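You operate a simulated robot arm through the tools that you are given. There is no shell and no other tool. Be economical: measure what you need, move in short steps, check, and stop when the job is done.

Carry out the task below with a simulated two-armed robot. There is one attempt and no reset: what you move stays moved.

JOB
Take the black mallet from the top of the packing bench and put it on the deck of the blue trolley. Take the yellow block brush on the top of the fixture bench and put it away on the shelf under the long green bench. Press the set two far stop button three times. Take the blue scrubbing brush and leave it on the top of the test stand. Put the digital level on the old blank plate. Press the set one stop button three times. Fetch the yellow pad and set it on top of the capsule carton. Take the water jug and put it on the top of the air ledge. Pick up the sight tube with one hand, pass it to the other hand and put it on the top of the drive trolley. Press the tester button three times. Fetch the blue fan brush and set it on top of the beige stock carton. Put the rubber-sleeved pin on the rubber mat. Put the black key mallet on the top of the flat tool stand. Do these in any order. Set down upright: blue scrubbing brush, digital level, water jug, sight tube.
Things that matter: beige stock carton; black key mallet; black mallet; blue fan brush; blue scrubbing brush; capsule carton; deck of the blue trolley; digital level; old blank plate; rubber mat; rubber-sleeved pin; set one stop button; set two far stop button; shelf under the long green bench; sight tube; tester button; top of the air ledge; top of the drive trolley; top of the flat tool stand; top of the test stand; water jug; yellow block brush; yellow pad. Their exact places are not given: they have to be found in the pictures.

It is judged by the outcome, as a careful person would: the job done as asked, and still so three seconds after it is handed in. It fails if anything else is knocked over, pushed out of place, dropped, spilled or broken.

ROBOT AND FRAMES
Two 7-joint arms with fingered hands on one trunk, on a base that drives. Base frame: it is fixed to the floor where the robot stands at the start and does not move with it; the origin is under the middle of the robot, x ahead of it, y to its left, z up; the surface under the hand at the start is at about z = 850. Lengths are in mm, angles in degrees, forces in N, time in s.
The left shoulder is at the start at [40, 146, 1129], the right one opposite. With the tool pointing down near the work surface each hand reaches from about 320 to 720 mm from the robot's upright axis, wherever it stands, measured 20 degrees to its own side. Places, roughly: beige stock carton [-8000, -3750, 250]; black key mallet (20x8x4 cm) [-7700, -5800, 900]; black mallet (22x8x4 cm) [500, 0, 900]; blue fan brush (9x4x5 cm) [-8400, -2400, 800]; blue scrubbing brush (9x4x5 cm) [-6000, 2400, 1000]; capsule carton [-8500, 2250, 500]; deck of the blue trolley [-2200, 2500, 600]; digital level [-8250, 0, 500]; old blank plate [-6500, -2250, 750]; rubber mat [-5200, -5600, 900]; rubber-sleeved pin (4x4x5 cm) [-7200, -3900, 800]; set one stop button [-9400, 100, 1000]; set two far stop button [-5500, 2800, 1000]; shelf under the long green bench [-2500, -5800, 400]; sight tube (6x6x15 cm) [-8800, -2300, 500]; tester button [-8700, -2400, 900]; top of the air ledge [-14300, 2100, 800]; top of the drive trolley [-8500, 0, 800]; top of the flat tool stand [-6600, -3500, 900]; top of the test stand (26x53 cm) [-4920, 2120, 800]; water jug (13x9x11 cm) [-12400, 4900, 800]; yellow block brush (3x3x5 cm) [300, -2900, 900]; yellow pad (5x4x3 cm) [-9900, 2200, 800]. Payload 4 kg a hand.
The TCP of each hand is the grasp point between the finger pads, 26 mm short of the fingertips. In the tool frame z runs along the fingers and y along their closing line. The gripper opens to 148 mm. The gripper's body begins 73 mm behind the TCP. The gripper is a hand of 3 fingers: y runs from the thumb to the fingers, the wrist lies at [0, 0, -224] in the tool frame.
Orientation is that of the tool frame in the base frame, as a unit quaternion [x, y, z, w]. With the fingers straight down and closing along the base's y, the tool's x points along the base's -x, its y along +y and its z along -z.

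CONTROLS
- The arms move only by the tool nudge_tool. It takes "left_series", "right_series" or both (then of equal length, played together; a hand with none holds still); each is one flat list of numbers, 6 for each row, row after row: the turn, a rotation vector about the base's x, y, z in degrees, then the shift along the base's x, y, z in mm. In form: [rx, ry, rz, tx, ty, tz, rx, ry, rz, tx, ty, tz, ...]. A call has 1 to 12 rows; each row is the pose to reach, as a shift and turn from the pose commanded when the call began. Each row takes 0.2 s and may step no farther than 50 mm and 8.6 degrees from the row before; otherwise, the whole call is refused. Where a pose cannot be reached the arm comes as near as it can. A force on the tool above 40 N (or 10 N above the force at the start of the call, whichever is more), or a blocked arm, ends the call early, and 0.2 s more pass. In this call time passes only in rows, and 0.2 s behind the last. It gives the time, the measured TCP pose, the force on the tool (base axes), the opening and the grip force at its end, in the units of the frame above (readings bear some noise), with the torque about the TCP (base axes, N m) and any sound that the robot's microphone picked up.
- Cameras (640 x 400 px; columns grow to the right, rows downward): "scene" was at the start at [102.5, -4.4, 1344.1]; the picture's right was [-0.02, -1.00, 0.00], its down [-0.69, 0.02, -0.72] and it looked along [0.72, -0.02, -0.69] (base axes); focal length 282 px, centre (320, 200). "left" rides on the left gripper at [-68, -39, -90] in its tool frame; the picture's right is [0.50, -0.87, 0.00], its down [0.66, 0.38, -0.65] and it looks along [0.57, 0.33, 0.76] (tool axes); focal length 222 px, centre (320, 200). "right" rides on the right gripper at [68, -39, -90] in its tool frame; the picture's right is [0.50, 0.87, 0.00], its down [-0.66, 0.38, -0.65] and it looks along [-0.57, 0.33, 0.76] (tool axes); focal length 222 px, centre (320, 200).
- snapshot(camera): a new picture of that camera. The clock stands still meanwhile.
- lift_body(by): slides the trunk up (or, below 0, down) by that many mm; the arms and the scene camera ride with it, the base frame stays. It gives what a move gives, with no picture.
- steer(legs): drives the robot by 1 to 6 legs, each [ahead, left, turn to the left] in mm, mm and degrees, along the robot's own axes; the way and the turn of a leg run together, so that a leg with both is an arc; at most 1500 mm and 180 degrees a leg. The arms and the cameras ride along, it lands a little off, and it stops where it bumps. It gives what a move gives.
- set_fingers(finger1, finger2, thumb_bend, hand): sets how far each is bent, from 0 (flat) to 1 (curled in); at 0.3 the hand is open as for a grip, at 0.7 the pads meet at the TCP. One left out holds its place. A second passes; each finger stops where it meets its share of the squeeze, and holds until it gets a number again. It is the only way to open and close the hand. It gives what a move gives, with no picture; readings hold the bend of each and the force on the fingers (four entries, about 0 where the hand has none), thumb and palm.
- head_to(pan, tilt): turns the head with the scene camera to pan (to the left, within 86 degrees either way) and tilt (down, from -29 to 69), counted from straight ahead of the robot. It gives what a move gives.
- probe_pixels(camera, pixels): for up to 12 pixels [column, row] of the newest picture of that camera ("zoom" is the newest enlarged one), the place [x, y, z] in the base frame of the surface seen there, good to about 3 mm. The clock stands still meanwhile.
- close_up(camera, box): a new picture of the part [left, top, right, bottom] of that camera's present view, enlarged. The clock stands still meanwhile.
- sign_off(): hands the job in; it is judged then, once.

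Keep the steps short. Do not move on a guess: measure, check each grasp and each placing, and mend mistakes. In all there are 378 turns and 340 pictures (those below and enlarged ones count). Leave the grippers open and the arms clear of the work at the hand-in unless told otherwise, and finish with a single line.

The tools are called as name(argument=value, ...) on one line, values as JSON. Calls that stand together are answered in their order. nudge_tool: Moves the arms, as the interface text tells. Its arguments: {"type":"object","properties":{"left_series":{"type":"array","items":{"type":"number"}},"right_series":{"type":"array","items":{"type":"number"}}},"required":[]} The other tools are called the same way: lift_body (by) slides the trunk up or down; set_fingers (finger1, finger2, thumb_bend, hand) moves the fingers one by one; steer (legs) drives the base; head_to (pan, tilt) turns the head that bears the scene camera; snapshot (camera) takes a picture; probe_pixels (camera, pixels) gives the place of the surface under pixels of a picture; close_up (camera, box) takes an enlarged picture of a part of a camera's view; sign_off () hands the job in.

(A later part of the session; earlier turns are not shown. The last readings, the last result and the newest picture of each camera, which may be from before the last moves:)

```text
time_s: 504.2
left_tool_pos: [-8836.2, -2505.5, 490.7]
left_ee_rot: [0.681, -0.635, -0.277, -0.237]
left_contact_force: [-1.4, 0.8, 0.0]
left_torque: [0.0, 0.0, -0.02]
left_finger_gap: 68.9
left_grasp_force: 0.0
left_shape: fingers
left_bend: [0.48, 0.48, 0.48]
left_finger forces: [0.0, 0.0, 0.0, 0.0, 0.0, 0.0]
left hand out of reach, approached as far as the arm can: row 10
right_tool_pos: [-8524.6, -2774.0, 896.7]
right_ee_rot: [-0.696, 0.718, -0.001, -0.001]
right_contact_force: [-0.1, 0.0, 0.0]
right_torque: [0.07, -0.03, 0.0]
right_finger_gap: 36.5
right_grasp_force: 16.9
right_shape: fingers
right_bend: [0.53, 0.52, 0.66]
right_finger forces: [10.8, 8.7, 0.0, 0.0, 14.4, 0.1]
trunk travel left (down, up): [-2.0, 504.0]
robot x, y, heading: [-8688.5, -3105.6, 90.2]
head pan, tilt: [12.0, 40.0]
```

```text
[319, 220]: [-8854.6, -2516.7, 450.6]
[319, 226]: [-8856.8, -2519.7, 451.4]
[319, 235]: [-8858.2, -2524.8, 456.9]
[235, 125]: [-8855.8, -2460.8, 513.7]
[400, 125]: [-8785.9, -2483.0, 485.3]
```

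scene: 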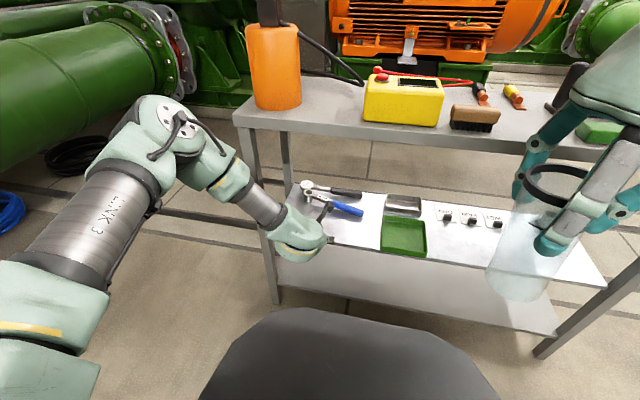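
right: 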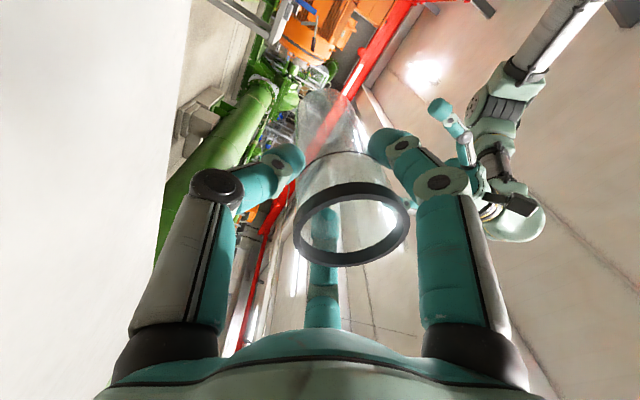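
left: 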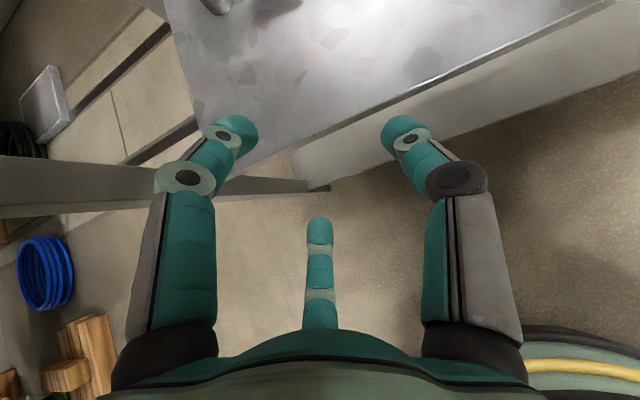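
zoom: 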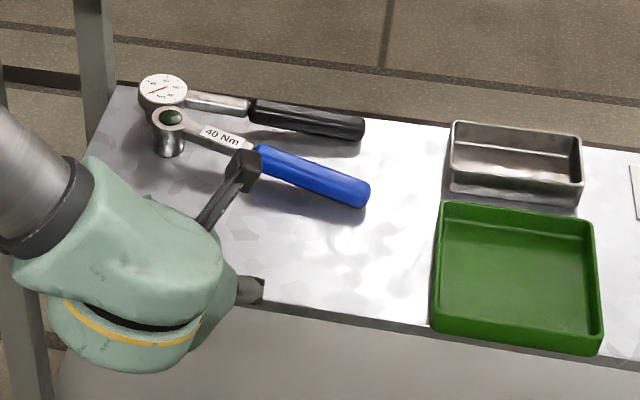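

The lower fingertip is at TCP +(-20,-8,-46). I'll go over the wrench at z 510, then drop the finger behind it.

nudge_tool(left_series=[0, 0, 0, 8, 0, 15, 0, 0, 0, 16, 0, 22])

steer(legs=[[155, 0, 0]])

snapshot(camera="left")

```text
time_s: 504.8
left_tool_pos: [-8820.4, -2504.2, 511.7]
left_ee_rot: [0.681, -0.635, -0.277, -0.237]
left_contact_force: [0.0, 0.9, 0.0]
left_torque: [0.03, -0.02, 0.0]
left_finger_gap: 68.9
left_grasp_force: 0.1
left_shape: fingers
left_bend: [0.48, 0.48, 0.48]
left_finger forces: [0.0, 0.0, 0.0, 0.1, 0.0, 0.0]
right_tool_pos: [-8524.3, -2773.2, 896.4]
right_ee_rot: [-0.696, 0.718, 0.0, 0.0]
right_contact_force: [-0.5, -0.2, -0.6]
right_torque: [0.0, -0.03, 0.0]
right_finger_gap: 36.9
right_grasp_force: 16.5
right_shape: fingers
right_bend: [0.53, 0.52, 0.66]
right_finger forces: [10.7, 8.8, 0.0, 0.1, 14.3, 0.0]
trunk travel left (down, up): [-2.0, 504.0]
robot x, y, heading: [-8686.9, -3106.4, 90.2]
head pan, tilt: [12.0, 40.0]
```

```text
time_s: 506.2
left_tool_pos: [-8823.0, -2348.1, 512.4]
left_ee_rot: [0.682, -0.634, -0.277, -0.236]
left_contact_force: [0.1, -0.4, 0.1]
left_torque: [0.03, 0.01, 0.02]
left_finger_gap: 68.7
left_grasp_force: 0.0
left_shape: fingers
left_bend: [0.48, 0.48, 0.48]
left_finger forces: [0.0, 0.0, 0.0, 0.0, 0.0, 0.1]
right_tool_pos: [-8525.5, -2617.6, 896.4]
right_ee_rot: [-0.696, 0.718, -0.001, 0.001]
right_contact_force: [-0.3, -0.3, -1.5]
right_torque: [-0.03, -0.04, 0.0]
right_finger_gap: 36.5
right_grasp_force: 16.8
right_shape: fingers
right_bend: [0.53, 0.52, 0.66]
right_finger forces: [10.7, 8.8, 0.0, 0.0, 14.4, 0.2]
trunk travel left (down, up): [-2.0, 504.0]
robot x, y, heading: [-8686.0, -2949.1, 90.4]
head pan, tilt: [12.0, 40.0]
```

```text
173 pictures are left
```

left: 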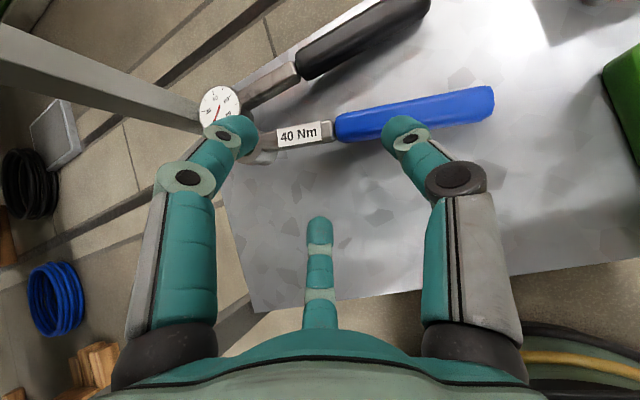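

probe_pixels(camera="left", pixels=[[305, 133], [305, 122], [305, 146], [345, 127], [430, 105], [490, 103], [265, 155], [320, 65], [380, 35], [318, 222]])

```text
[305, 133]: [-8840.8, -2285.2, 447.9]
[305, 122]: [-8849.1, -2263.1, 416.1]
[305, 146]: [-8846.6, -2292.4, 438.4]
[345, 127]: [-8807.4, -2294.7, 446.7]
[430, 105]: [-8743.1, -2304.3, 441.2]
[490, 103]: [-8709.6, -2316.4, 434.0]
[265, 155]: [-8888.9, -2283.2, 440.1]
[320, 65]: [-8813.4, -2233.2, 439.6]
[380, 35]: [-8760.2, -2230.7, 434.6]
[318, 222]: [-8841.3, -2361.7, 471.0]
```

The wrench's shaft is at (-8841,-2285) with a 30 mm gap behind it. I'll move over, drop the finger in the gap, and check.

nudge_tool(left_series=[0, 0, 0, 0, 35, 0, 0, 0, 0, 0, 70, 0, 0, 0, 0, 0, 98, 0, 0, 0, 0, 0, 98, -22, 0, 0, 0, 0, 98, -42])

snapshot(camera="left")

```text
time_s: 507.4
left_tool_pos: [-8817.7, -2238.0, 472.5]
left_ee_rot: [0.68, -0.634, -0.279, -0.239]
left_contact_force: [1.2, 5.3, 15.9]
left_torque: [-0.24, 0.37, -0.09]
left_finger_gap: 68.7
left_grasp_force: 8.9
left_shape: fingers
left_bend: [0.48, 0.61, 0.48]
left_finger forces: [0.0, 16.9, 0.1, 0.1, 0.1, 0.0]
right_tool_pos: [-8523.7, -2611.3, 894.6]
right_ee_rot: [-0.695, 0.719, -0.002, -0.001]
right_contact_force: [-0.3, 1.0, -0.7]
right_torque: [-0.08, -0.02, -0.01]
right_finger_gap: 36.7
right_grasp_force: 16.7
right_shape: fingers
right_bend: [0.53, 0.52, 0.66]
right_finger forces: [10.6, 8.8, 0.0, 0.0, 14.3, 0.0]
trunk travel left (down, up): [-2.0, 504.0]
robot x, y, heading: [-8685.5, -2941.7, 90.1]
head pan, tilt: [12.0, 40.0]
```

```text
172 pictures are left
```

left: 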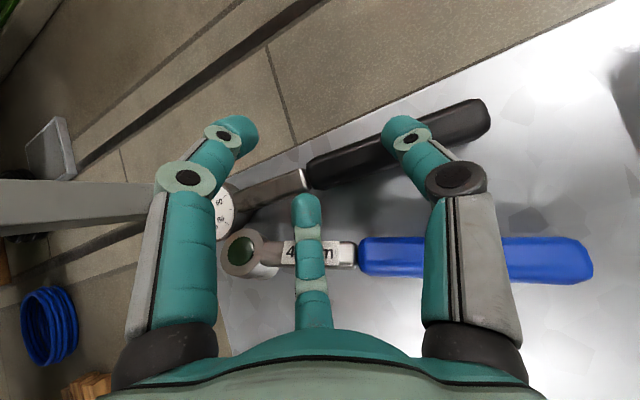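

The fingertip is behind the shaft. I'll pull gently toward me.

nudge_tool(left_series=[0, 0, 0, 0, -20, 3, 0, 0, 0, 0, -40, 3, 0, 0, 0, 0, -60, 3, 0, 0, 0, 0, -80, 3])

snapshot(camera="left")

```text
time_s: 508.4
left_tool_pos: [-8822.4, -2329.9, 474.1]
left_ee_rot: [0.682, -0.634, -0.277, -0.236]
left_contact_force: [0.5, 1.0, 1.8]
left_torque: [-0.04, 0.04, -0.01]
left_finger_gap: 68.8
left_grasp_force: 0.7
left_shape: fingers
left_bend: [0.48, 0.49, 0.48]
left_finger forces: [0.1, 1.8, 0.0, 0.0, 0.1, 0.1]
right_tool_pos: [-8525.5, -2617.8, 896.9]
right_ee_rot: [-0.697, 0.717, -0.001, 0.001]
right_contact_force: [-0.6, -1.3, -0.9]
right_torque: [0.0, -0.02, 0.03]
right_finger_gap: 36.7
right_grasp_force: 17.0
right_shape: fingers
right_bend: [0.53, 0.52, 0.66]
right_finger forces: [10.8, 8.8, 0.0, 0.1, 14.3, 0.1]
trunk travel left (down, up): [-2.0, 504.0]
robot x, y, heading: [-8686.4, -2948.2, 90.5]
head pan, tilt: [12.0, 40.0]
```

```text
171 pictures are left
```

left: 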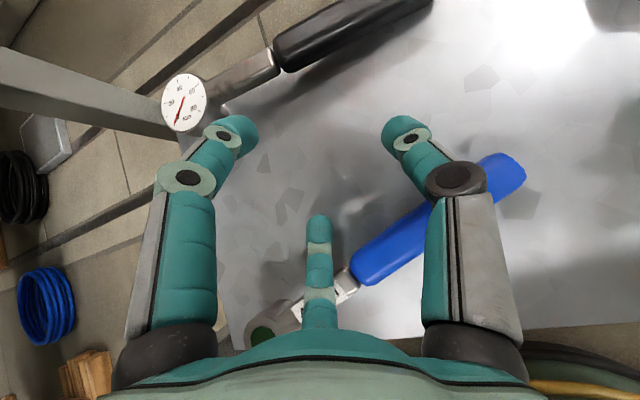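

It worked; the wrench came with the finger. I'll measure it.

probe_pixels(camera="left", pixels=[[262, 332], [290, 318], [345, 288], [365, 262], [400, 235], [515, 175], [318, 222]])

```text
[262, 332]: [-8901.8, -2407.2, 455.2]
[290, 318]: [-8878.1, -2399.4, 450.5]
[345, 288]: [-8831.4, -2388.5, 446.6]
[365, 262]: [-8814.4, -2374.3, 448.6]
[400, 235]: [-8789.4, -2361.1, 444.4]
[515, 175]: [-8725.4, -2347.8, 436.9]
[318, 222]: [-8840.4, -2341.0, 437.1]
```

The socket is about 20 mm past its spot and the handle end needs about 40 mm more. I'll lift, move to the handle end, drop behind it, and pull.

nudge_tool(left_series=[0, 0, 0, 0, 10, 20, 0, 0, 0, 0, 15, 40, 0, 0, 0, 32, 20, 40, 0, 0, 0, 64, 25, 40, 0, 0, 0, 95, 25, 40, 0, 0, 0, 95, 25, 20, 0, 0, 0, 95, 25, 0, 0, 0, 0, 95, 5, 0, 0, 0, 0, 95, -15, 0, 0, 0, 0, 95, -30, 0])

snapshot(camera="left")

```text
time_s: 510.6
left_tool_pos: [-8727.4, -2360.9, 474.6]
left_ee_rot: [0.683, -0.634, -0.277, -0.235]
left_contact_force: [0.0, 0.8, 0.9]
left_torque: [-0.06, -0.02, -0.02]
left_finger_gap: 68.9
left_grasp_force: 0.6
left_shape: fingers
left_bend: [0.48, 0.49, 0.48]
left_finger forces: [0.1, 1.2, 0.1, 0.1, 0.0, 0.0]
right_tool_pos: [-8527.6, -2617.8, 896.5]
right_ee_rot: [-0.697, 0.717, 0.001, 0.001]
right_contact_force: [-0.6, 0.3, -0.5]
right_torque: [0.02, 0.02, 0.01]
right_finger_gap: 36.6
right_grasp_force: 16.8
right_shape: fingers
right_bend: [0.53, 0.52, 0.67]
right_finger forces: [10.7, 8.9, 0.0, 0.1, 14.3, 0.0]
trunk travel left (down, up): [-2.0, 504.0]
robot x, y, heading: [-8685.6, -2947.7, 90.5]
head pan, tilt: [12.0, 40.0]
```

```text
170 pictures are left
```

left: 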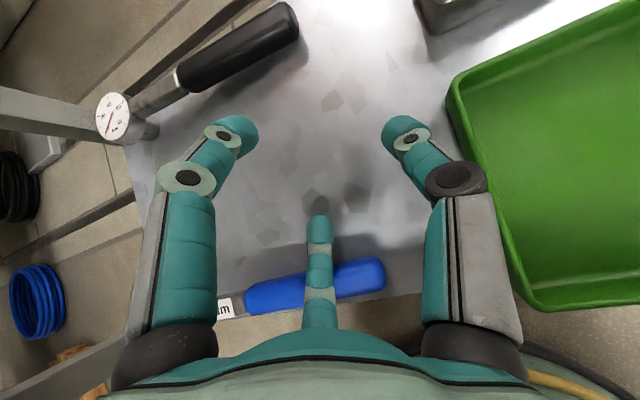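

probe_pixels(camera="left", pixels=[[225, 308], [260, 296], [350, 280], [380, 272], [318, 222]])

nudge_tool(left_series=[0, 0, 0, 0, 12, 25, 0, 0, 0, 0, 12, 50])

close_up(camera="scene", box=[240, 180, 440, 300])

```text
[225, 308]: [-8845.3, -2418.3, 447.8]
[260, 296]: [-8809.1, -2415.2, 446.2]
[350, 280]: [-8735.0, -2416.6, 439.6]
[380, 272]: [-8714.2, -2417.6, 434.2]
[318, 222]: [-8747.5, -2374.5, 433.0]
```

```text
time_s: 511.2
left_tool_pos: [-8726.6, -2348.5, 521.2]
left_ee_rot: [0.682, -0.634, -0.277, -0.235]
left_contact_force: [-1.0, -0.5, 0.2]
left_torque: [-0.02, -0.02, -0.01]
left_finger_gap: 68.6
left_grasp_force: 0.0
left_shape: fingers
left_bend: [0.48, 0.48, 0.48]
left_finger forces: [0.1, 0.0, 0.0, 0.1, 0.0, 0.0]
right_tool_pos: [-8526.3, -2617.6, 897.1]
right_ee_rot: [-0.697, 0.717, -0.001, 0.001]
right_contact_force: [0.3, 0.4, -0.8]
right_torque: [0.03, -0.01, 0.0]
right_finger_gap: 36.6
right_grasp_force: 17.1
right_shape: fingers
right_bend: [0.53, 0.52, 0.67]
right_finger forces: [10.7, 8.8, 0.1, 0.0, 14.4, 0.0]
trunk travel left (down, up): [-2.0, 504.0]
robot x, y, heading: [-8685.5, -2951.0, 90.5]
head pan, tilt: [12.0, 40.0]
```

```text
3.20 times, centred on (340, 240) of scene
```

zoom: 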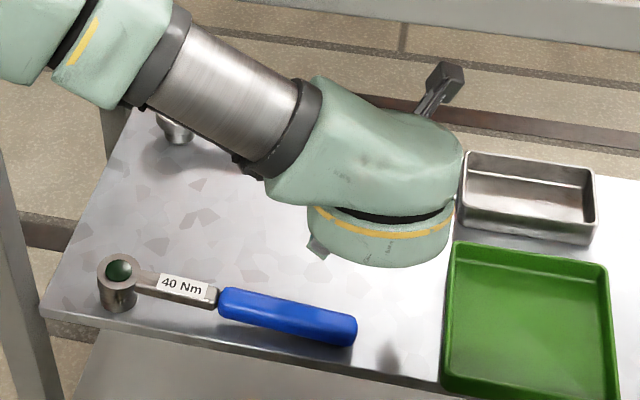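

The wrench is straight again but about 24 mm too near. I'll place the finger in front of it and push it back 23 mm.

nudge_tool(left_series=[0, 0, 0, -25, -35, 0, 0, 0, 0, -50, -65, 0, 0, 0, 0, -70, -97, 0, 0, 0, 0, -70, -97, -25, 0, 0, 0, -70, -97, -48, 0, 0, 0, -70, -85, -48, 0, 0, 0, -70, -75, -48, 0, 0, 0, -70, -66, -48])

snapshot(camera="left")

```text
time_s: 513.0
left_tool_pos: [-8784.9, -2400.7, 485.5]
left_ee_rot: [0.685, -0.634, -0.276, -0.229]
left_contact_force: [0.0, -0.3, 0.2]
left_torque: [-0.03, -0.03, 0.02]
left_finger_gap: 68.9
left_grasp_force: 0.8
left_shape: fingers
left_bend: [0.48, 0.48, 0.48]
left_finger forces: [0.0, 0.9, 0.1, 0.0, 0.0, 0.0]
left hand out of reach, approached as far as the arm can: row 3, 4, 5, 6, 7, 8
right_tool_pos: [-8525.8, -2618.4, 897.3]
right_ee_rot: [-0.696, 0.718, -0.001, 0.001]
right_contact_force: [0.9, -0.9, -0.7]
right_torque: [-0.03, -0.01, 0.01]
right_finger_gap: 36.6
right_grasp_force: 16.9
right_shape: fingers
right_bend: [0.53, 0.52, 0.67]
right_finger forces: [10.6, 8.9, 0.1, 0.0, 14.3, 0.0]
trunk travel left (down, up): [-2.0, 504.0]
robot x, y, heading: [-8683.8, -2952.3, 90.2]
head pan, tilt: [12.0, 40.0]
```

```text
168 pictures are left
```

left: 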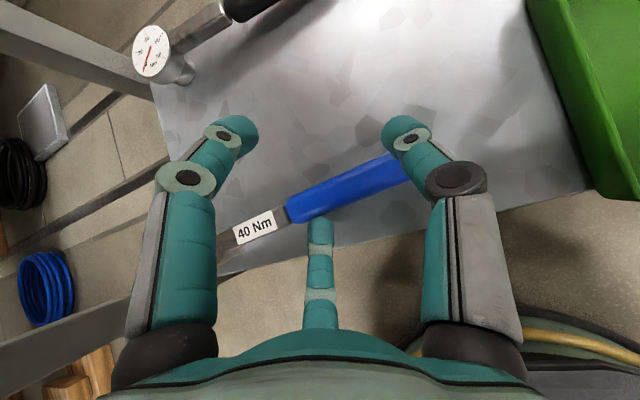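

probe_pixels(camera="left", pixels=[[235, 238], [260, 228], [300, 207], [350, 190], [390, 175], [318, 224]])

nudge_tool(left_series=[0, 0, 0, 0, -10, 10, 0, 0, 0, 0, -20, 30, 0, 0, 0, 0, -20, 50])

close_up(camera="scene", box=[240, 180, 440, 300])

```text
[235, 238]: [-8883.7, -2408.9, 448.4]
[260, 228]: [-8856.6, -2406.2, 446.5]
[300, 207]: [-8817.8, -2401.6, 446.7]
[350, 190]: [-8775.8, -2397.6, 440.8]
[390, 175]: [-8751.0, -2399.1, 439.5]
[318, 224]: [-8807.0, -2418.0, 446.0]
```

```text
time_s: 513.8
left_tool_pos: [-8786.5, -2421.2, 533.8]
left_ee_rot: [0.682, -0.634, -0.277, -0.237]
left_contact_force: [0.4, -0.3, 0.2]
left_torque: [0.02, 0.01, -0.04]
left_finger_gap: 68.8
left_grasp_force: 0.0
left_shape: fingers
left_bend: [0.48, 0.48, 0.48]
left_finger forces: [0.1, 0.0, 0.0, 0.0, 0.1, 0.0]
left hand out of reach, approached as far as the arm can: row 1
right_tool_pos: [-8526.7, -2617.7, 896.2]
right_ee_rot: [-0.696, 0.718, -0.001, 0.001]
right_contact_force: [-0.1, 0.0, 0.3]
right_torque: [-0.02, -0.02, 0.01]
right_finger_gap: 36.6
right_grasp_force: 17.0
right_shape: fingers
right_bend: [0.53, 0.52, 0.67]
right_finger forces: [10.7, 8.9, 0.0, 0.0, 14.3, 0.1]
trunk travel left (down, up): [-2.0, 504.0]
robot x, y, heading: [-8687.7, -2953.8, 90.4]
head pan, tilt: [12.0, 40.0]
```

```text
3.20 times, centred on (340, 240) of scene
```

zoom: 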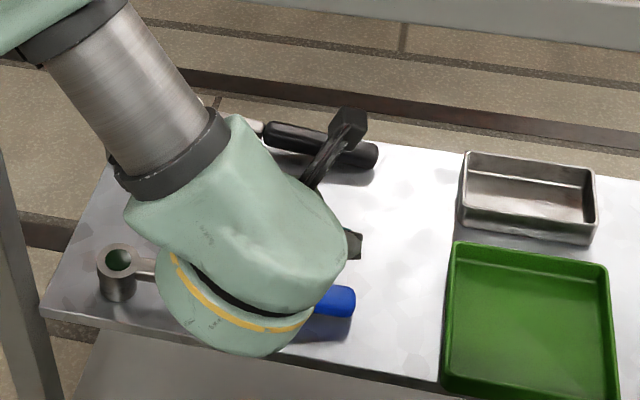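

The wrench is back within about 1–2 cm of its old line. I'll retreat, raise the trunk, and scout the route north toward the drive trolley.

steer(legs=[[-200, 0, 0], [0, -900, 0]])

lift_body(by=298)

head_to(pan=0, tilt=12)

snapshot(camera="scene")

probe_pixels(camera="scene", pixels=[[320, 230], [320, 200], [320, 180], [250, 200], [400, 200], [200, 180], [450, 230], [150, 200], [500, 200], [350, 160], [280, 160], [420, 170]])

```text
time_s: 519.7
left_tool_pos: [-7883.6, -2616.0, 533.2]
left_ee_rot: [0.678, -0.639, -0.276, -0.237]
left_contact_force: [0.0, 0.0, 0.3]
left_torque: [-0.01, -0.01, 0.02]
left_finger_gap: 68.8
left_grasp_force: 0.1
left_shape: fingers
left_bend: [0.48, 0.48, 0.48]
left_finger forces: [0.0, 0.1, 0.0, 0.0, 0.1, 0.1]
right_tool_pos: [-7627.8, -2816.5, 896.1]
right_ee_rot: [-0.69, 0.723, -0.001, 0.0]
right_contact_force: [-0.4, -0.1, -0.5]
right_torque: [0.0, 0.03, 0.01]
right_finger_gap: 36.5
right_grasp_force: 17.5
right_shape: fingers
right_bend: [0.53, 0.52, 0.67]
right_finger forces: [10.8, 8.9, 0.1, 0.1, 14.3, 0.1]
trunk travel left (down, up): [-2.0, 504.0]
robot x, y, heading: [-7792.4, -3146.7, 89.5]
head pan, tilt: [12.0, 40.0]
```

```text
time_s: 522.7
left_tool_pos: [-7885.1, -2617.9, 830.8]
left_ee_rot: [0.677, -0.64, -0.275, -0.238]
left_contact_force: [0.6, 0.2, -0.7]
left_torque: [-0.02, -0.01, -0.01]
left_finger_gap: 68.9
left_grasp_force: 0.0
left_shape: fingers
left_bend: [0.48, 0.48, 0.48]
left_finger forces: [0.1, 0.1, 0.0, 0.0, 0.0, 0.0]
right_tool_pos: [-7627.3, -2816.7, 1193.7]
right_ee_rot: [-0.691, 0.723, -0.001, 0.001]
right_contact_force: [0.5, 0.3, -1.9]
right_torque: [0.01, 0.0, 0.02]
right_finger_gap: 36.8
right_grasp_force: 16.7
right_shape: fingers
right_bend: [0.53, 0.52, 0.67]
right_finger forces: [10.7, 8.9, 0.1, 0.0, 14.3, 0.0]
trunk travel left (down, up): [-300.0, 206.0]
robot x, y, heading: [-7792.1, -3148.0, 89.4]
head pan, tilt: [12.0, 40.0]
```

```text
time_s: 523.6
left_tool_pos: [-7885.0, -2617.4, 831.1]
left_ee_rot: [0.677, -0.639, -0.275, -0.238]
left_contact_force: [-0.2, -0.4, 0.3]
left_torque: [-0.02, 0.05, -0.04]
left_finger_gap: 68.4
left_grasp_force: 0.1
left_shape: fingers
left_bend: [0.48, 0.48, 0.48]
left_finger forces: [0.0, 0.1, 0.0, 0.0, 0.0, 0.0]
right_tool_pos: [-7628.6, -2816.7, 1193.6]
right_ee_rot: [-0.691, 0.723, 0.0, 0.001]
right_contact_force: [-0.8, -1.1, -1.9]
right_torque: [0.02, 0.0, 0.01]
right_finger_gap: 36.9
right_grasp_force: 16.9
right_shape: fingers
right_bend: [0.53, 0.52, 0.67]
right_finger forces: [10.8, 8.9, 0.0, 0.1, 14.3, 0.0]
trunk travel left (down, up): [-300.0, 206.0]
robot x, y, heading: [-7796.4, -3148.7, 89.8]
head pan, tilt: [0.0, 12.0]
```

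```text
166 pictures are left
```

scene: 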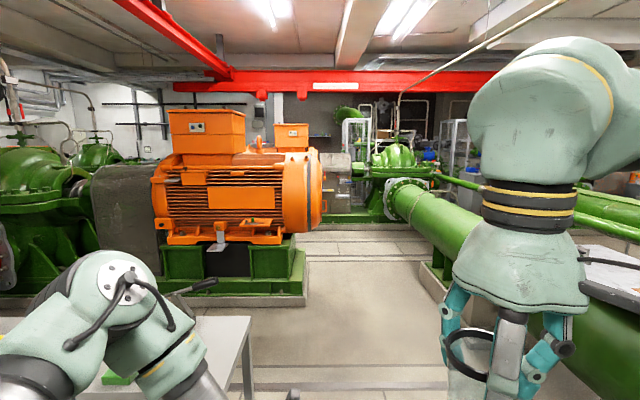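

```text
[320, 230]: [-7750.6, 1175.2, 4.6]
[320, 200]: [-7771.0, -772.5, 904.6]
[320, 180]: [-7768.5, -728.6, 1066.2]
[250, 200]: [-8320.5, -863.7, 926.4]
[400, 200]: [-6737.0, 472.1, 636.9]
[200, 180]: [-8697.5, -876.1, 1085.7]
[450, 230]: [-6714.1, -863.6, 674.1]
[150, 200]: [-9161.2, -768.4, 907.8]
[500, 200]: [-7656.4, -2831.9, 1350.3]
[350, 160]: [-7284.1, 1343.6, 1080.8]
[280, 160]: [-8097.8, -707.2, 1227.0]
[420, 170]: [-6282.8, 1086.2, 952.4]
```

A clear corridor runs north between the orange motor (ends x≈-7770) and the pipe (x≈-6850). I'll tuck the left hand upright and drive through to y≈0.

nudge_tool(left_series=[-7.1, -0.5, -0.5, -5, -24, 33, -14.2, -1, -1.1, -10, -48, 66, -21.3, -1.5, -1.6, -20, -72, 99, -28.4, -2, -2.1, -30, -96, 132, -35.5, -2.5, -2.7, -40, -120, 165, -42.5, -3, -3.2, -50, -146, 195])

steer(legs=[[0, -480, 0], [1500, 0, 0], [1450, 0, 0]])

head_to(pan=75, tilt=15)

snapshot(camera="scene")

head_to(pan=-10, tilt=12)

snapshot(camera="scene")

```text
time_s: 525.0
left_tool_pos: [-7936.6, -2763.3, 1025.6]
left_ee_rot: [-0.706, 0.708, 0.001, 0.0]
left_contact_force: [-0.1, -0.7, 1.4]
left_torque: [0.01, -0.03, -0.02]
left_finger_gap: 68.6
left_grasp_force: 0.1
left_shape: fingers
left_bend: [0.48, 0.48, 0.48]
left_finger forces: [0.0, 0.0, 0.1, 0.1, 0.0, 0.1]
right_tool_pos: [-7628.2, -2818.1, 1193.6]
right_ee_rot: [-0.691, 0.723, 0.0, 0.0]
right_contact_force: [0.8, -0.3, -0.6]
right_torque: [0.01, 0.0, 0.03]
right_finger_gap: 36.7
right_grasp_force: 17.0
right_shape: fingers
right_bend: [0.53, 0.52, 0.67]
right_finger forces: [10.7, 8.9, 0.0, 0.0, 14.2, 0.1]
trunk travel left (down, up): [-300.0, 206.0]
robot x, y, heading: [-7792.0, -3147.6, 89.6]
head pan, tilt: [0.0, 12.0]
```

```text
time_s: 541.7
left_tool_pos: [-7385.4, 190.1, 1025.8]
left_ee_rot: [-0.69, 0.723, 0.002, 0.0]
left_contact_force: [-0.2, -0.8, 0.6]
left_torque: [-0.01, 0.01, 0.02]
left_finger_gap: 69.0
left_grasp_force: 0.0
left_shape: fingers
left_bend: [0.48, 0.48, 0.48]
left_finger forces: [0.1, 0.0, 0.0, 0.0, 0.0, 0.0]
right_tool_pos: [-7082.0, 119.7, 1193.7]
right_ee_rot: [-0.674, 0.739, -0.001, 0.0]
right_contact_force: [0.8, -0.3, -0.6]
right_torque: [0.0, -0.01, 0.0]
right_finger_gap: 36.6
right_grasp_force: 17.0
right_shape: fingers
right_bend: [0.53, 0.52, 0.67]
right_finger forces: [10.7, 8.9, 0.0, 0.1, 14.4, 0.0]
trunk travel left (down, up): [-300.0, 206.0]
robot x, y, heading: [-7260.4, -203.5, 87.0]
head pan, tilt: [0.0, 12.0]
```

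```text
time_s: 543.1
left_tool_pos: [-7385.5, 189.6, 1026.0]
left_ee_rot: [-0.69, 0.723, 0.001, 0.0]
left_contact_force: [0.0, -0.1, 0.4]
left_torque: [0.01, 0.01, 0.01]
left_finger_gap: 68.5
left_grasp_force: 0.0
left_shape: fingers
left_bend: [0.48, 0.48, 0.48]
left_finger forces: [0.0, 0.0, 0.0, 0.0, 0.0, 0.0]
right_tool_pos: [-7082.3, 119.9, 1195.0]
right_ee_rot: [-0.674, 0.739, -0.001, 0.0]
right_contact_force: [0.0, 0.0, -1.2]
right_torque: [0.0, 0.0, 0.03]
right_finger_gap: 36.8
right_grasp_force: 16.7
right_shape: fingers
right_bend: [0.53, 0.52, 0.67]
right_finger forces: [10.6, 8.9, 0.1, 0.1, 14.3, 0.1]
trunk travel left (down, up): [-300.0, 206.0]
robot x, y, heading: [-7261.4, -202.8, 86.8]
head pan, tilt: [75.0, 15.0]
```

```text
165 pictures are left
```

scene: 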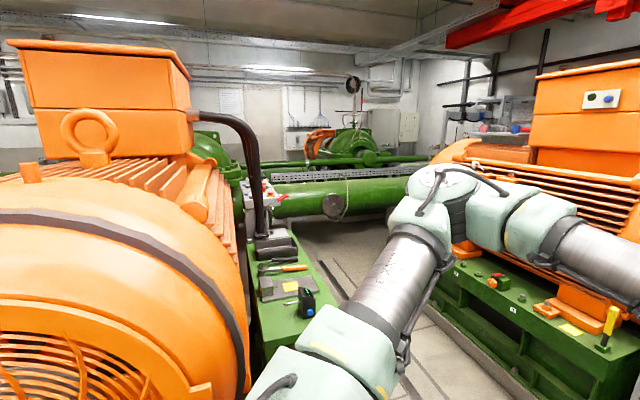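

```text
time_s: 544.7
left_tool_pos: [-7386.8, 189.1, 1026.0]
left_ee_rot: [-0.69, 0.724, 0.002, 0.0]
left_contact_force: [0.0, 1.0, -0.3]
left_torque: [0.03, -0.01, -0.03]
left_finger_gap: 69.0
left_grasp_force: 0.1
left_shape: fingers
left_bend: [0.48, 0.48, 0.48]
left_finger forces: [0.0, 0.1, 0.1, 0.0, 0.0, 0.0]
right_tool_pos: [-7080.6, 119.4, 1194.2]
right_ee_rot: [-0.674, 0.739, -0.001, 0.0]
right_contact_force: [0.4, -0.7, -0.6]
right_torque: [0.0, 0.0, -0.02]
right_finger_gap: 36.4
right_grasp_force: 17.1
right_shape: fingers
right_bend: [0.53, 0.52, 0.67]
right_finger forces: [10.6, 8.9, 0.0, 0.0, 14.2, 0.1]
trunk travel left (down, up): [-300.0, 206.0]
robot x, y, heading: [-7257.8, -201.0, 86.8]
head pan, tilt: [-10.0, 12.0]
```

```text
164 pictures are left
```

scene: 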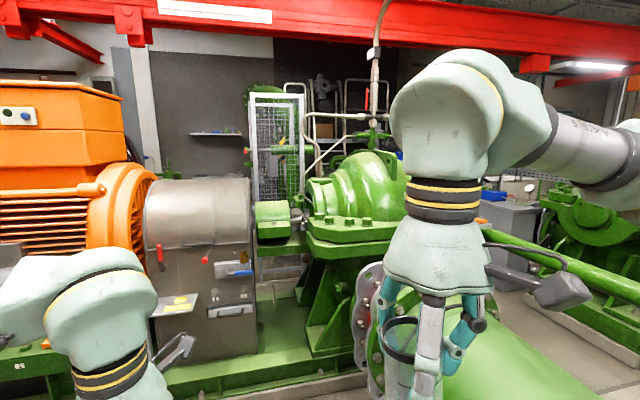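

I'm in the aisle between the two sets. I'll turn to face -x and look for the drive trolley.

steer(legs=[[0, 230, 0], [0, 0, 93]])

head_to(pan=0, tilt=20)

snapshot(camera="scene")

```text
time_s: 548.6
left_tool_pos: [-7833.7, 53.4, 1028.8]
left_ee_rot: [0.896, -0.444, -0.007, 0.013]
left_contact_force: [0.4, 0.6, 0.1]
left_torque: [0.0, 0.0, -0.01]
left_finger_gap: 68.8
left_grasp_force: 0.1
left_shape: fingers
left_bend: [0.48, 0.48, 0.48]
left_finger forces: [0.0, 0.1, 0.0, 0.1, 0.0, 0.1]
right_tool_pos: [-7560.4, 201.1, 1188.9]
right_ee_rot: [0.891, -0.454, -0.001, 0.008]
right_contact_force: [-0.8, 0.2, -0.8]
right_torque: [0.0, 0.03, 0.0]
right_finger_gap: 36.3
right_grasp_force: 17.2
right_shape: fingers
right_bend: [0.54, 0.52, 0.67]
right_finger forces: [10.6, 8.8, 0.0, 0.1, 14.3, 0.0]
trunk travel left (down, up): [-300.0, 206.0]
robot x, y, heading: [-7496.4, -177.2, 127.8]
head pan, tilt: [-10.0, 12.0]
stopped in leg 2: the robot was blocked; the commanded pose is now the measured one
```

```text
time_s: 549.3
left_tool_pos: [-7836.2, 52.8, 1026.5]
left_ee_rot: [0.898, -0.441, -0.006, 0.014]
left_contact_force: [0.4, 0.2, 0.2]
left_torque: [-0.01, 0.03, 0.0]
left_finger_gap: 68.9
left_grasp_force: 0.0
left_shape: fingers
left_bend: [0.48, 0.48, 0.48]
left_finger forces: [0.0, 0.0, 0.1, 0.0, 0.0, 0.0]
right_tool_pos: [-7560.6, 202.3, 1187.1]
right_ee_rot: [0.891, -0.454, 0.0, 0.01]
right_contact_force: [0.5, 0.1, -0.9]
right_torque: [0.03, 0.01, 0.0]
right_finger_gap: 36.5
right_grasp_force: 17.4
right_shape: fingers
right_bend: [0.54, 0.52, 0.67]
right_finger forces: [10.6, 9.0, 0.1, 0.0, 14.3, 0.0]
trunk travel left (down, up): [-300.0, 206.0]
robot x, y, heading: [-7501.1, -178.0, 127.9]
head pan, tilt: [0.0, 20.0]
```

```text
163 pictures are left
```

scene: 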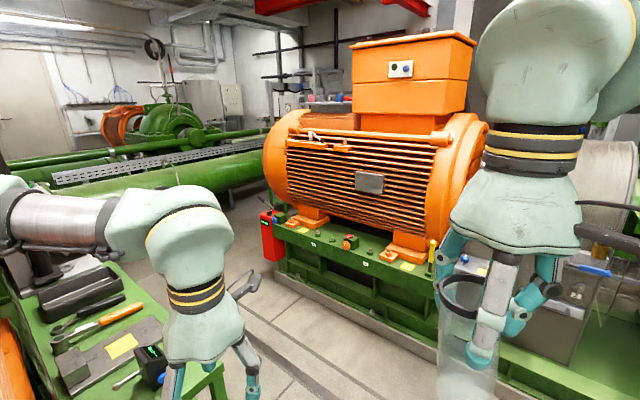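

I got blocked partway; something is close on my left. I'll measure the green bench and surroundings.

probe_pixels(camera="scene", pixels=[[100, 340], [130, 290], [60, 300], [150, 365], [120, 345], [75, 335], [115, 312], [40, 385], [10, 350], [170, 300], [270, 240], [300, 320]])

head_to(pan=60, tilt=35)

snapshot(camera="scene")

```text
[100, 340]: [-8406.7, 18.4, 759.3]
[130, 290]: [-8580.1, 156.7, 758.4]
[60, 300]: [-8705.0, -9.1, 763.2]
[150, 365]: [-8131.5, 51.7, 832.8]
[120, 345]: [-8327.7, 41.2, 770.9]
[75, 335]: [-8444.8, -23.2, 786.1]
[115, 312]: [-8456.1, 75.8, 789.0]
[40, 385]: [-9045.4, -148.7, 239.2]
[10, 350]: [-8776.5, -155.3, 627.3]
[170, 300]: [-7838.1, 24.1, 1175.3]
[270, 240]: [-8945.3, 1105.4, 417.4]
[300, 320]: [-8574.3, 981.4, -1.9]
```

```text
time_s: 550.6
left_tool_pos: [-7835.5, 53.4, 1026.0]
left_ee_rot: [0.897, -0.441, -0.006, 0.015]
left_contact_force: [-0.1, -0.3, -0.6]
left_torque: [-0.01, -0.02, 0.02]
left_finger_gap: 68.6
left_grasp_force: 0.0
left_shape: fingers
left_bend: [0.48, 0.48, 0.48]
left_finger forces: [0.1, 0.1, 0.1, 0.0, 0.0, 0.0]
right_tool_pos: [-7562.3, 201.4, 1187.9]
right_ee_rot: [0.891, -0.454, -0.001, 0.011]
right_contact_force: [-0.8, 0.3, -0.8]
right_torque: [0.0, 0.04, 0.03]
right_finger_gap: 36.4
right_grasp_force: 16.8
right_shape: fingers
right_bend: [0.54, 0.52, 0.67]
right_finger forces: [10.6, 8.8, 0.0, 0.1, 14.3, 0.1]
trunk travel left (down, up): [-300.0, 206.0]
robot x, y, heading: [-7498.5, -177.4, 128.0]
head pan, tilt: [60.0, 35.0]
```

```text
162 pictures are left
```

scene: 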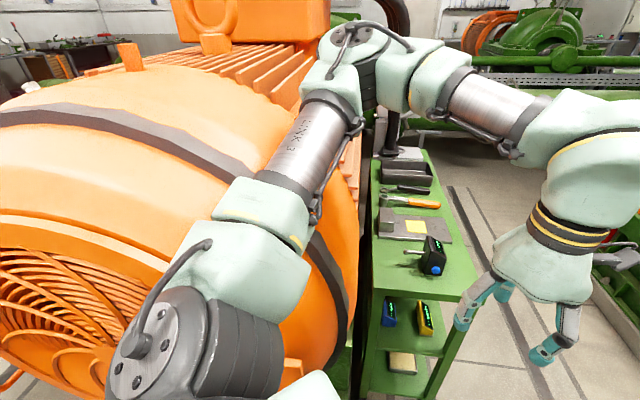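

The green trolley at left is the drive trolley (top z≈759, x≈-8100..-8700, y≈-100..170); my left elbow touched the motor. I'll move out to the aisle middle and come alongside facing the trolley.

steer(legs=[[330, -420, 0], [0, 0, 52], [750, 0, 0]])

head_to(pan=60, tilt=30)

snapshot(camera="scene")

```text
time_s: 558.4
left_tool_pos: [-8216.7, 147.2, 1022.5]
left_ee_rot: [0.999, 0.032, 0.002, 0.002]
left_contact_force: [-0.6, 0.1, -0.1]
left_torque: [0.06, -0.03, 0.0]
left_finger_gap: 68.6
left_grasp_force: 0.0
left_shape: fingers
left_bend: [0.48, 0.48, 0.48]
left_finger forces: [0.1, 0.1, 0.0, 0.0, 0.0, 0.1]
right_tool_pos: [-8184.7, 452.6, 1191.2]
right_ee_rot: [1.0, 0.015, 0.004, -0.005]
right_contact_force: [-0.8, -1.2, -1.6]
right_torque: [0.04, -0.08, -0.03]
right_finger_gap: 36.4
right_grasp_force: 16.6
right_shape: fingers
right_bend: [0.54, 0.52, 0.67]
right_finger forces: [10.4, 8.9, 0.0, 0.1, 14.3, 0.0]
trunk travel left (down, up): [-300.0, 206.0]
robot x, y, heading: [-7839.3, 316.1, -176.2]
head pan, tilt: [60.0, 35.0]
stopped in leg 3: the robot was blocked; the commanded pose is now the measured one
```

```text
time_s: 559.1
left_tool_pos: [-8212.2, 151.3, 1025.8]
left_ee_rot: [0.999, 0.032, 0.0, 0.004]
left_contact_force: [0.3, 0.1, -0.7]
left_torque: [0.0, 0.0, 0.02]
left_finger_gap: 68.8
left_grasp_force: 0.0
left_shape: fingers
left_bend: [0.48, 0.48, 0.48]
left_finger forces: [0.0, 0.0, 0.0, 0.0, 0.1, 0.1]
right_tool_pos: [-8181.8, 458.8, 1192.3]
right_ee_rot: [1.0, 0.015, 0.002, -0.002]
right_contact_force: [-0.2, 0.0, 0.2]
right_torque: [0.03, -0.01, -0.01]
right_finger_gap: 36.2
right_grasp_force: 17.1
right_shape: fingers
right_bend: [0.54, 0.52, 0.67]
right_finger forces: [10.6, 8.9, 0.0, 0.1, 14.4, 0.0]
trunk travel left (down, up): [-300.0, 206.0]
robot x, y, heading: [-7834.0, 318.0, -176.2]
head pan, tilt: [60.0, 30.0]
```

```text
161 pictures are left
```

scene: 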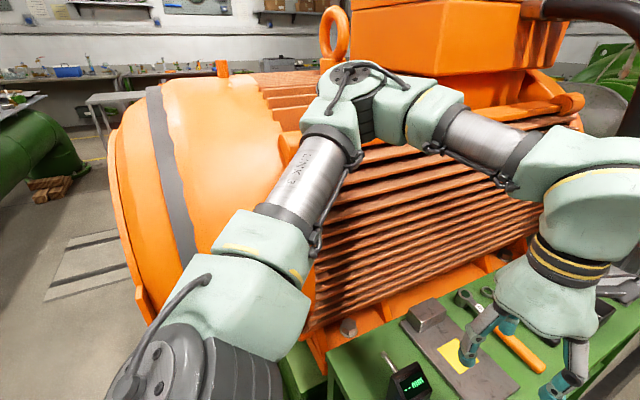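

I was lower in y than planned and my base met the trolley's end. I'll back off, sidestep +y by 260, then continue.

steer(legs=[[-60, 0, 0], [0, -250, -3.8], [600, 0, 0]])

head_to(pan=75, tilt=38)

snapshot(camera="scene")

```text
time_s: 564.4
left_tool_pos: [-8764.3, 429.6, 1026.1]
left_ee_rot: [1.0, 0.001, -0.002, 0.004]
left_contact_force: [0.1, -0.3, -0.4]
left_torque: [0.02, 0.0, 0.03]
left_finger_gap: 68.3
left_grasp_force: 0.1
left_shape: fingers
left_bend: [0.48, 0.48, 0.48]
left_finger forces: [0.0, 0.0, 0.1, 0.1, 0.0, 0.0]
right_tool_pos: [-8713.3, 734.3, 1191.9]
right_ee_rot: [1.0, -0.016, 0.001, -0.002]
right_contact_force: [-0.5, -1.1, -1.0]
right_torque: [-0.01, -0.02, 0.01]
right_finger_gap: 35.9
right_grasp_force: 16.7
right_shape: fingers
right_bend: [0.54, 0.52, 0.67]
right_finger forces: [10.5, 8.9, 0.0, 0.1, 14.1, 0.1]
trunk travel left (down, up): [-300.0, 206.0]
robot x, y, heading: [-8379.0, 573.9, -179.5]
head pan, tilt: [60.0, 30.0]
```

```text
time_s: 565.2
left_tool_pos: [-8763.4, 428.8, 1026.0]
left_ee_rot: [1.0, 0.0, -0.001, 0.004]
left_contact_force: [-0.8, 0.0, 0.1]
left_torque: [0.01, 0.02, 0.0]
left_finger_gap: 68.6
left_grasp_force: 0.1
left_shape: fingers
left_bend: [0.48, 0.48, 0.48]
left_finger forces: [0.0, 0.0, 0.0, 0.0, 0.0, 0.0]
right_tool_pos: [-8713.6, 734.0, 1191.8]
right_ee_rot: [1.0, -0.015, 0.001, -0.002]
right_contact_force: [-0.5, 0.1, -1.4]
right_torque: [0.01, 0.02, 0.01]
right_finger_gap: 36.2
right_grasp_force: 16.8
right_shape: fingers
right_bend: [0.54, 0.52, 0.67]
right_finger forces: [10.4, 8.8, 0.0, 0.0, 14.3, 0.0]
trunk travel left (down, up): [-300.0, 206.0]
robot x, y, heading: [-8381.3, 569.8, -179.8]
head pan, tilt: [75.0, 38.0]
```

```text
160 pictures are left
```

scene: 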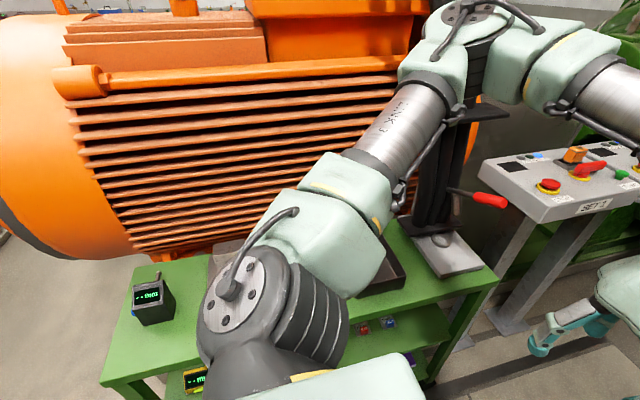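

The SET 1 console with its red stop is at the right. Before turning I'll measure the trolley top, the press stand and the console.

probe_pixels(camera="scene", pixels=[[150, 300], [130, 345], [190, 265], [470, 300], [485, 265], [450, 250], [430, 220], [490, 200], [549, 186], [585, 170], [400, 245], [330, 250]])

```text
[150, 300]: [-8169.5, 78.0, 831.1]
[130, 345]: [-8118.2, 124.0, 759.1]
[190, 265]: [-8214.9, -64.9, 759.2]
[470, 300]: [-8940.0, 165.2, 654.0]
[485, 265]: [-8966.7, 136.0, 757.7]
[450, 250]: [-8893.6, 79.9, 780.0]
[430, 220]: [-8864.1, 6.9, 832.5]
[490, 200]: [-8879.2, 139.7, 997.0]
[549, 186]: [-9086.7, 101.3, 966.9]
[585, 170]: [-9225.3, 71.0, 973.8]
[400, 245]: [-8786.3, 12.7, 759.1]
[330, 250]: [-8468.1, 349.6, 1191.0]
```

Space is fine. I'll turn to face the trolley and look at its top.

steer(legs=[[0, 0, 89.7]])

head_to(pan=0, tilt=42)

snapshot(camera="scene")

```text
time_s: 569.4
left_tool_pos: [-8233.4, 191.3, 1026.1]
left_ee_rot: [0.704, 0.71, 0.001, 0.004]
left_contact_force: [-0.5, -0.2, -0.9]
left_torque: [0.0, -0.01, 0.01]
left_finger_gap: 68.8
left_grasp_force: 0.0
left_shape: fingers
left_bend: [0.48, 0.48, 0.48]
left_finger forces: [0.0, 0.1, 0.0, 0.0, 0.1, 0.0]
right_tool_pos: [-8539.0, 239.0, 1193.0]
right_ee_rot: [0.716, 0.698, -0.001, -0.002]
right_contact_force: [-0.2, 1.0, -1.5]
right_torque: [-0.01, 0.01, 0.02]
right_finger_gap: 36.3
right_grasp_force: 17.0
right_shape: fingers
right_bend: [0.54, 0.52, 0.67]
right_finger forces: [10.4, 8.9, 0.0, 0.0, 14.2, 0.0]
trunk travel left (down, up): [-300.0, 206.0]
robot x, y, heading: [-8381.7, 573.4, -89.4]
head pan, tilt: [75.0, 38.0]
```

```text
time_s: 570.9
left_tool_pos: [-8233.8, 190.2, 1026.8]
left_ee_rot: [0.704, 0.71, 0.002, 0.003]
left_contact_force: [-0.6, 0.2, -0.6]
left_torque: [-0.01, -0.02, -0.02]
left_finger_gap: 68.6
left_grasp_force: 0.2
left_shape: fingers
left_bend: [0.48, 0.48, 0.48]
left_finger forces: [0.0, 0.1, 0.1, 0.1, 0.0, 0.0]
right_tool_pos: [-8539.4, 239.4, 1193.3]
right_ee_rot: [0.716, 0.698, -0.001, -0.002]
right_contact_force: [0.2, 0.0, -1.5]
right_torque: [-0.01, -0.02, 0.01]
right_finger_gap: 35.8
right_grasp_force: 16.8
right_shape: fingers
right_bend: [0.54, 0.52, 0.67]
right_finger forces: [10.3, 8.8, 0.0, 0.1, 14.2, 0.0]
trunk travel left (down, up): [-300.0, 206.0]
robot x, y, heading: [-8382.1, 575.3, -89.2]
head pan, tilt: [0.0, 42.0]
```

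```text
159 pictures are left
```

scene: 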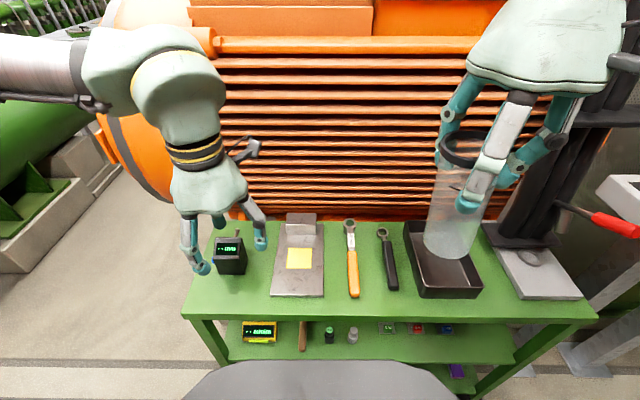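

I'll zoom in on the trolley top to find a free 60 mm spot, and on the lower shelf.

close_up(camera="scene", box=[170, 190, 430, 350])

probe_pixels(camera="scene", pixels=[[247, 270], [270, 294], [270, 260], [258, 290], [258, 240], [325, 294], [345, 294], [230, 275], [300, 310], [200, 300], [260, 325], [258, 217]])

```text
2.46 times, centred on (300, 270) of scene
```

zoom: 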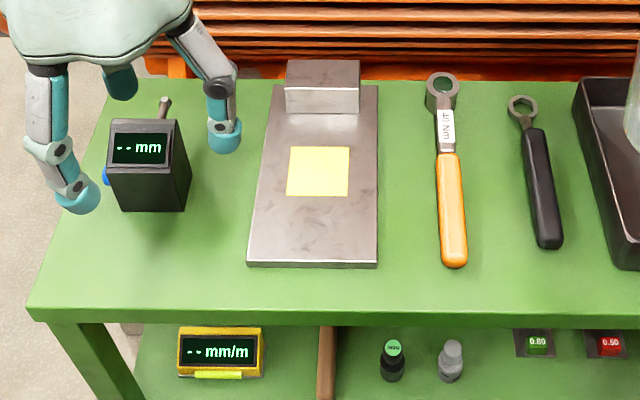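

```text
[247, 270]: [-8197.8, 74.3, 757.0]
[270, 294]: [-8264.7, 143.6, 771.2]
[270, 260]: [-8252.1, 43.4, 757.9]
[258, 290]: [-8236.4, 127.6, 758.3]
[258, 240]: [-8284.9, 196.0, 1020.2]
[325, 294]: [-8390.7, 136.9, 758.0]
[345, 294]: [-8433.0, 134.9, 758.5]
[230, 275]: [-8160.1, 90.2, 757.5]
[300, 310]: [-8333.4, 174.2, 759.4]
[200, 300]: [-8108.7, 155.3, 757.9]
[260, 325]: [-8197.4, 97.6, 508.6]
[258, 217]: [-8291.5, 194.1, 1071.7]
```

There's a free spot at the front left of the trolley top, about (-8213,132), clear of the box and the plate. I'll slide left 265 mm to put it before my right hand.

steer(legs=[[0, 265, 0]])

nudge_tool(right_series=[0, 0, 0, 10, -20, -45, 0, 0, 0, 20, -40, -90, 0, 0, 0, 30, -60, -130, 0, 0, 0, 40, -80, -170, 0, 0, 0, 50, -95, -200])

snapshot(camera="scene")

snapshot(camera="right")

```text
time_s: 572.8
left_tool_pos: [-7978.6, 192.8, 1026.4]
left_ee_rot: [0.705, 0.709, 0.002, 0.005]
left_contact_force: [0.3, -0.6, -0.3]
left_torque: [0.0, -0.01, 0.03]
left_finger_gap: 68.6
left_grasp_force: 0.1
left_shape: fingers
left_bend: [0.48, 0.48, 0.48]
left_finger forces: [0.0, 0.1, 0.1, 0.1, 0.1, 0.0]
right_tool_pos: [-8284.1, 243.1, 1191.9]
right_ee_rot: [0.716, 0.698, 0.0, -0.001]
right_contact_force: [0.1, 0.6, -1.4]
right_torque: [0.0, 0.01, -0.03]
right_finger_gap: 36.1
right_grasp_force: 17.0
right_shape: fingers
right_bend: [0.54, 0.52, 0.67]
right_finger forces: [10.4, 8.9, 0.0, 0.0, 14.3, 0.0]
trunk travel left (down, up): [-300.0, 206.0]
robot x, y, heading: [-8127.2, 576.0, -89.3]
head pan, tilt: [0.0, 42.0]
```

```text
refused: row 1 steps farther than a row can; nothing moved
```

```text
157 pictures are left
```

scene: 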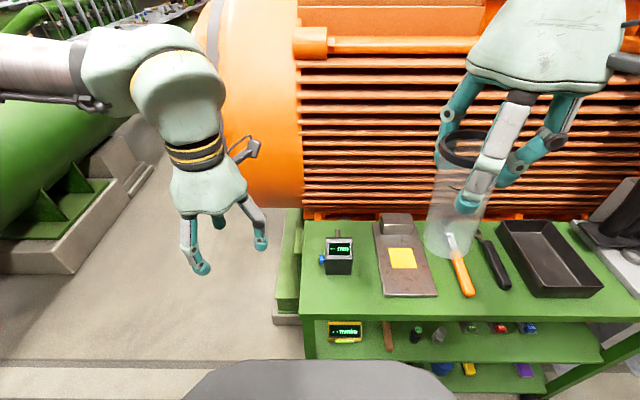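

```text
156 pictures are left
```

right: 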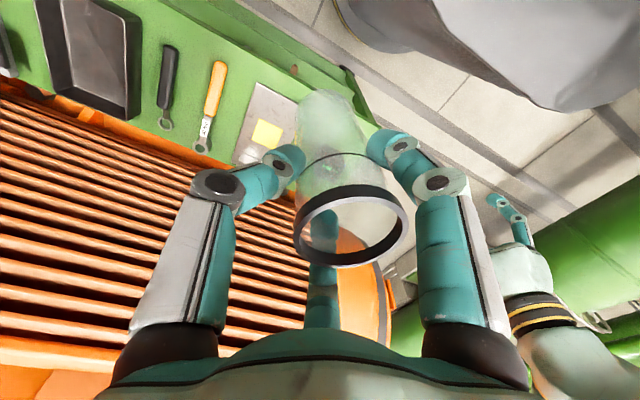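

The tube hangs within 3° of vertical, and its base is offset (7,4) mm from the TCP. I'll move down over the free spot.

nudge_tool(right_series=[0, 0, 0, 9, -16, -32, 0, 0, 0, 18, -32, -64, 0, 0, 0, 27, -48, -96, 0, 0, 0, 36, -64, -128, 0, 0, 0, 45, -80, -160, 0, 0, 0, 54, -96, -192, 0, 0, 0, 64, -115, -224, 0, 0, 0, 64, -115, -260, 0, 0, 0, 64, -115, -285])

head_to(pan=-10, tilt=48)

close_up(camera="scene", box=[240, 120, 440, 270])

```text
time_s: 574.8
left_tool_pos: [-7977.3, 192.9, 1026.2]
left_ee_rot: [0.705, 0.709, 0.002, 0.004]
left_contact_force: [-0.8, -0.3, -0.6]
left_torque: [0.02, 0.01, -0.03]
left_finger_gap: 68.9
left_grasp_force: 0.1
left_shape: fingers
left_bend: [0.48, 0.48, 0.48]
left_finger forces: [0.1, 0.0, 0.1, 0.1, 0.0, 0.1]
right_tool_pos: [-8220.9, 130.0, 906.0]
right_ee_rot: [0.717, 0.697, 0.0, -0.001]
right_contact_force: [-0.8, 0.8, -0.4]
right_torque: [0.0, 0.05, -0.03]
right_finger_gap: 35.9
right_grasp_force: 16.1
right_shape: fingers
right_bend: [0.54, 0.52, 0.67]
right_finger forces: [10.3, 8.9, 0.0, 0.0, 14.1, 0.0]
trunk travel left (down, up): [-300.0, 206.0]
robot x, y, heading: [-8119.6, 576.4, -89.4]
head pan, tilt: [0.0, 42.0]
```

```text
time_s: 575.5
left_tool_pos: [-7977.5, 193.6, 1026.3]
left_ee_rot: [0.706, 0.709, 0.002, 0.004]
left_contact_force: [0.2, -0.1, 0.1]
left_torque: [0.01, 0.0, 0.0]
left_finger_gap: 68.8
left_grasp_force: 0.1
left_shape: fingers
left_bend: [0.48, 0.48, 0.48]
left_finger forces: [0.0, 0.1, 0.0, 0.1, 0.1, 0.0]
right_tool_pos: [-8220.7, 130.3, 905.5]
right_ee_rot: [0.716, 0.698, -0.001, -0.003]
right_contact_force: [1.0, 1.2, -0.4]
right_torque: [0.01, 0.0, -0.03]
right_finger_gap: 36.0
right_grasp_force: 17.1
right_shape: fingers
right_bend: [0.54, 0.52, 0.67]
right_finger forces: [10.4, 9.0, 0.0, 0.1, 14.1, 0.1]
trunk travel left (down, up): [-300.0, 206.0]
robot x, y, heading: [-8123.4, 576.7, -89.2]
head pan, tilt: [-10.0, 48.0]
```

```text
2.67 times, centred on (340, 195) of scene
```

zoom: 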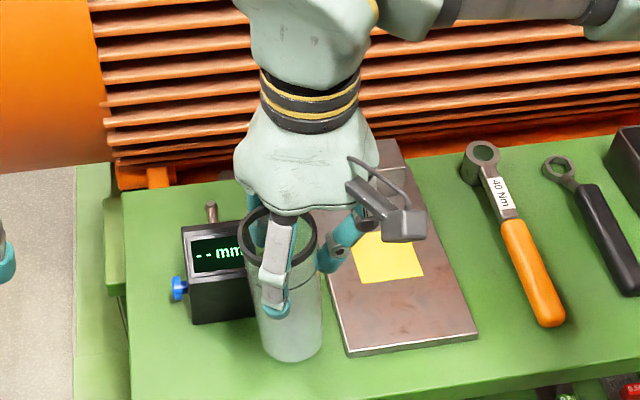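

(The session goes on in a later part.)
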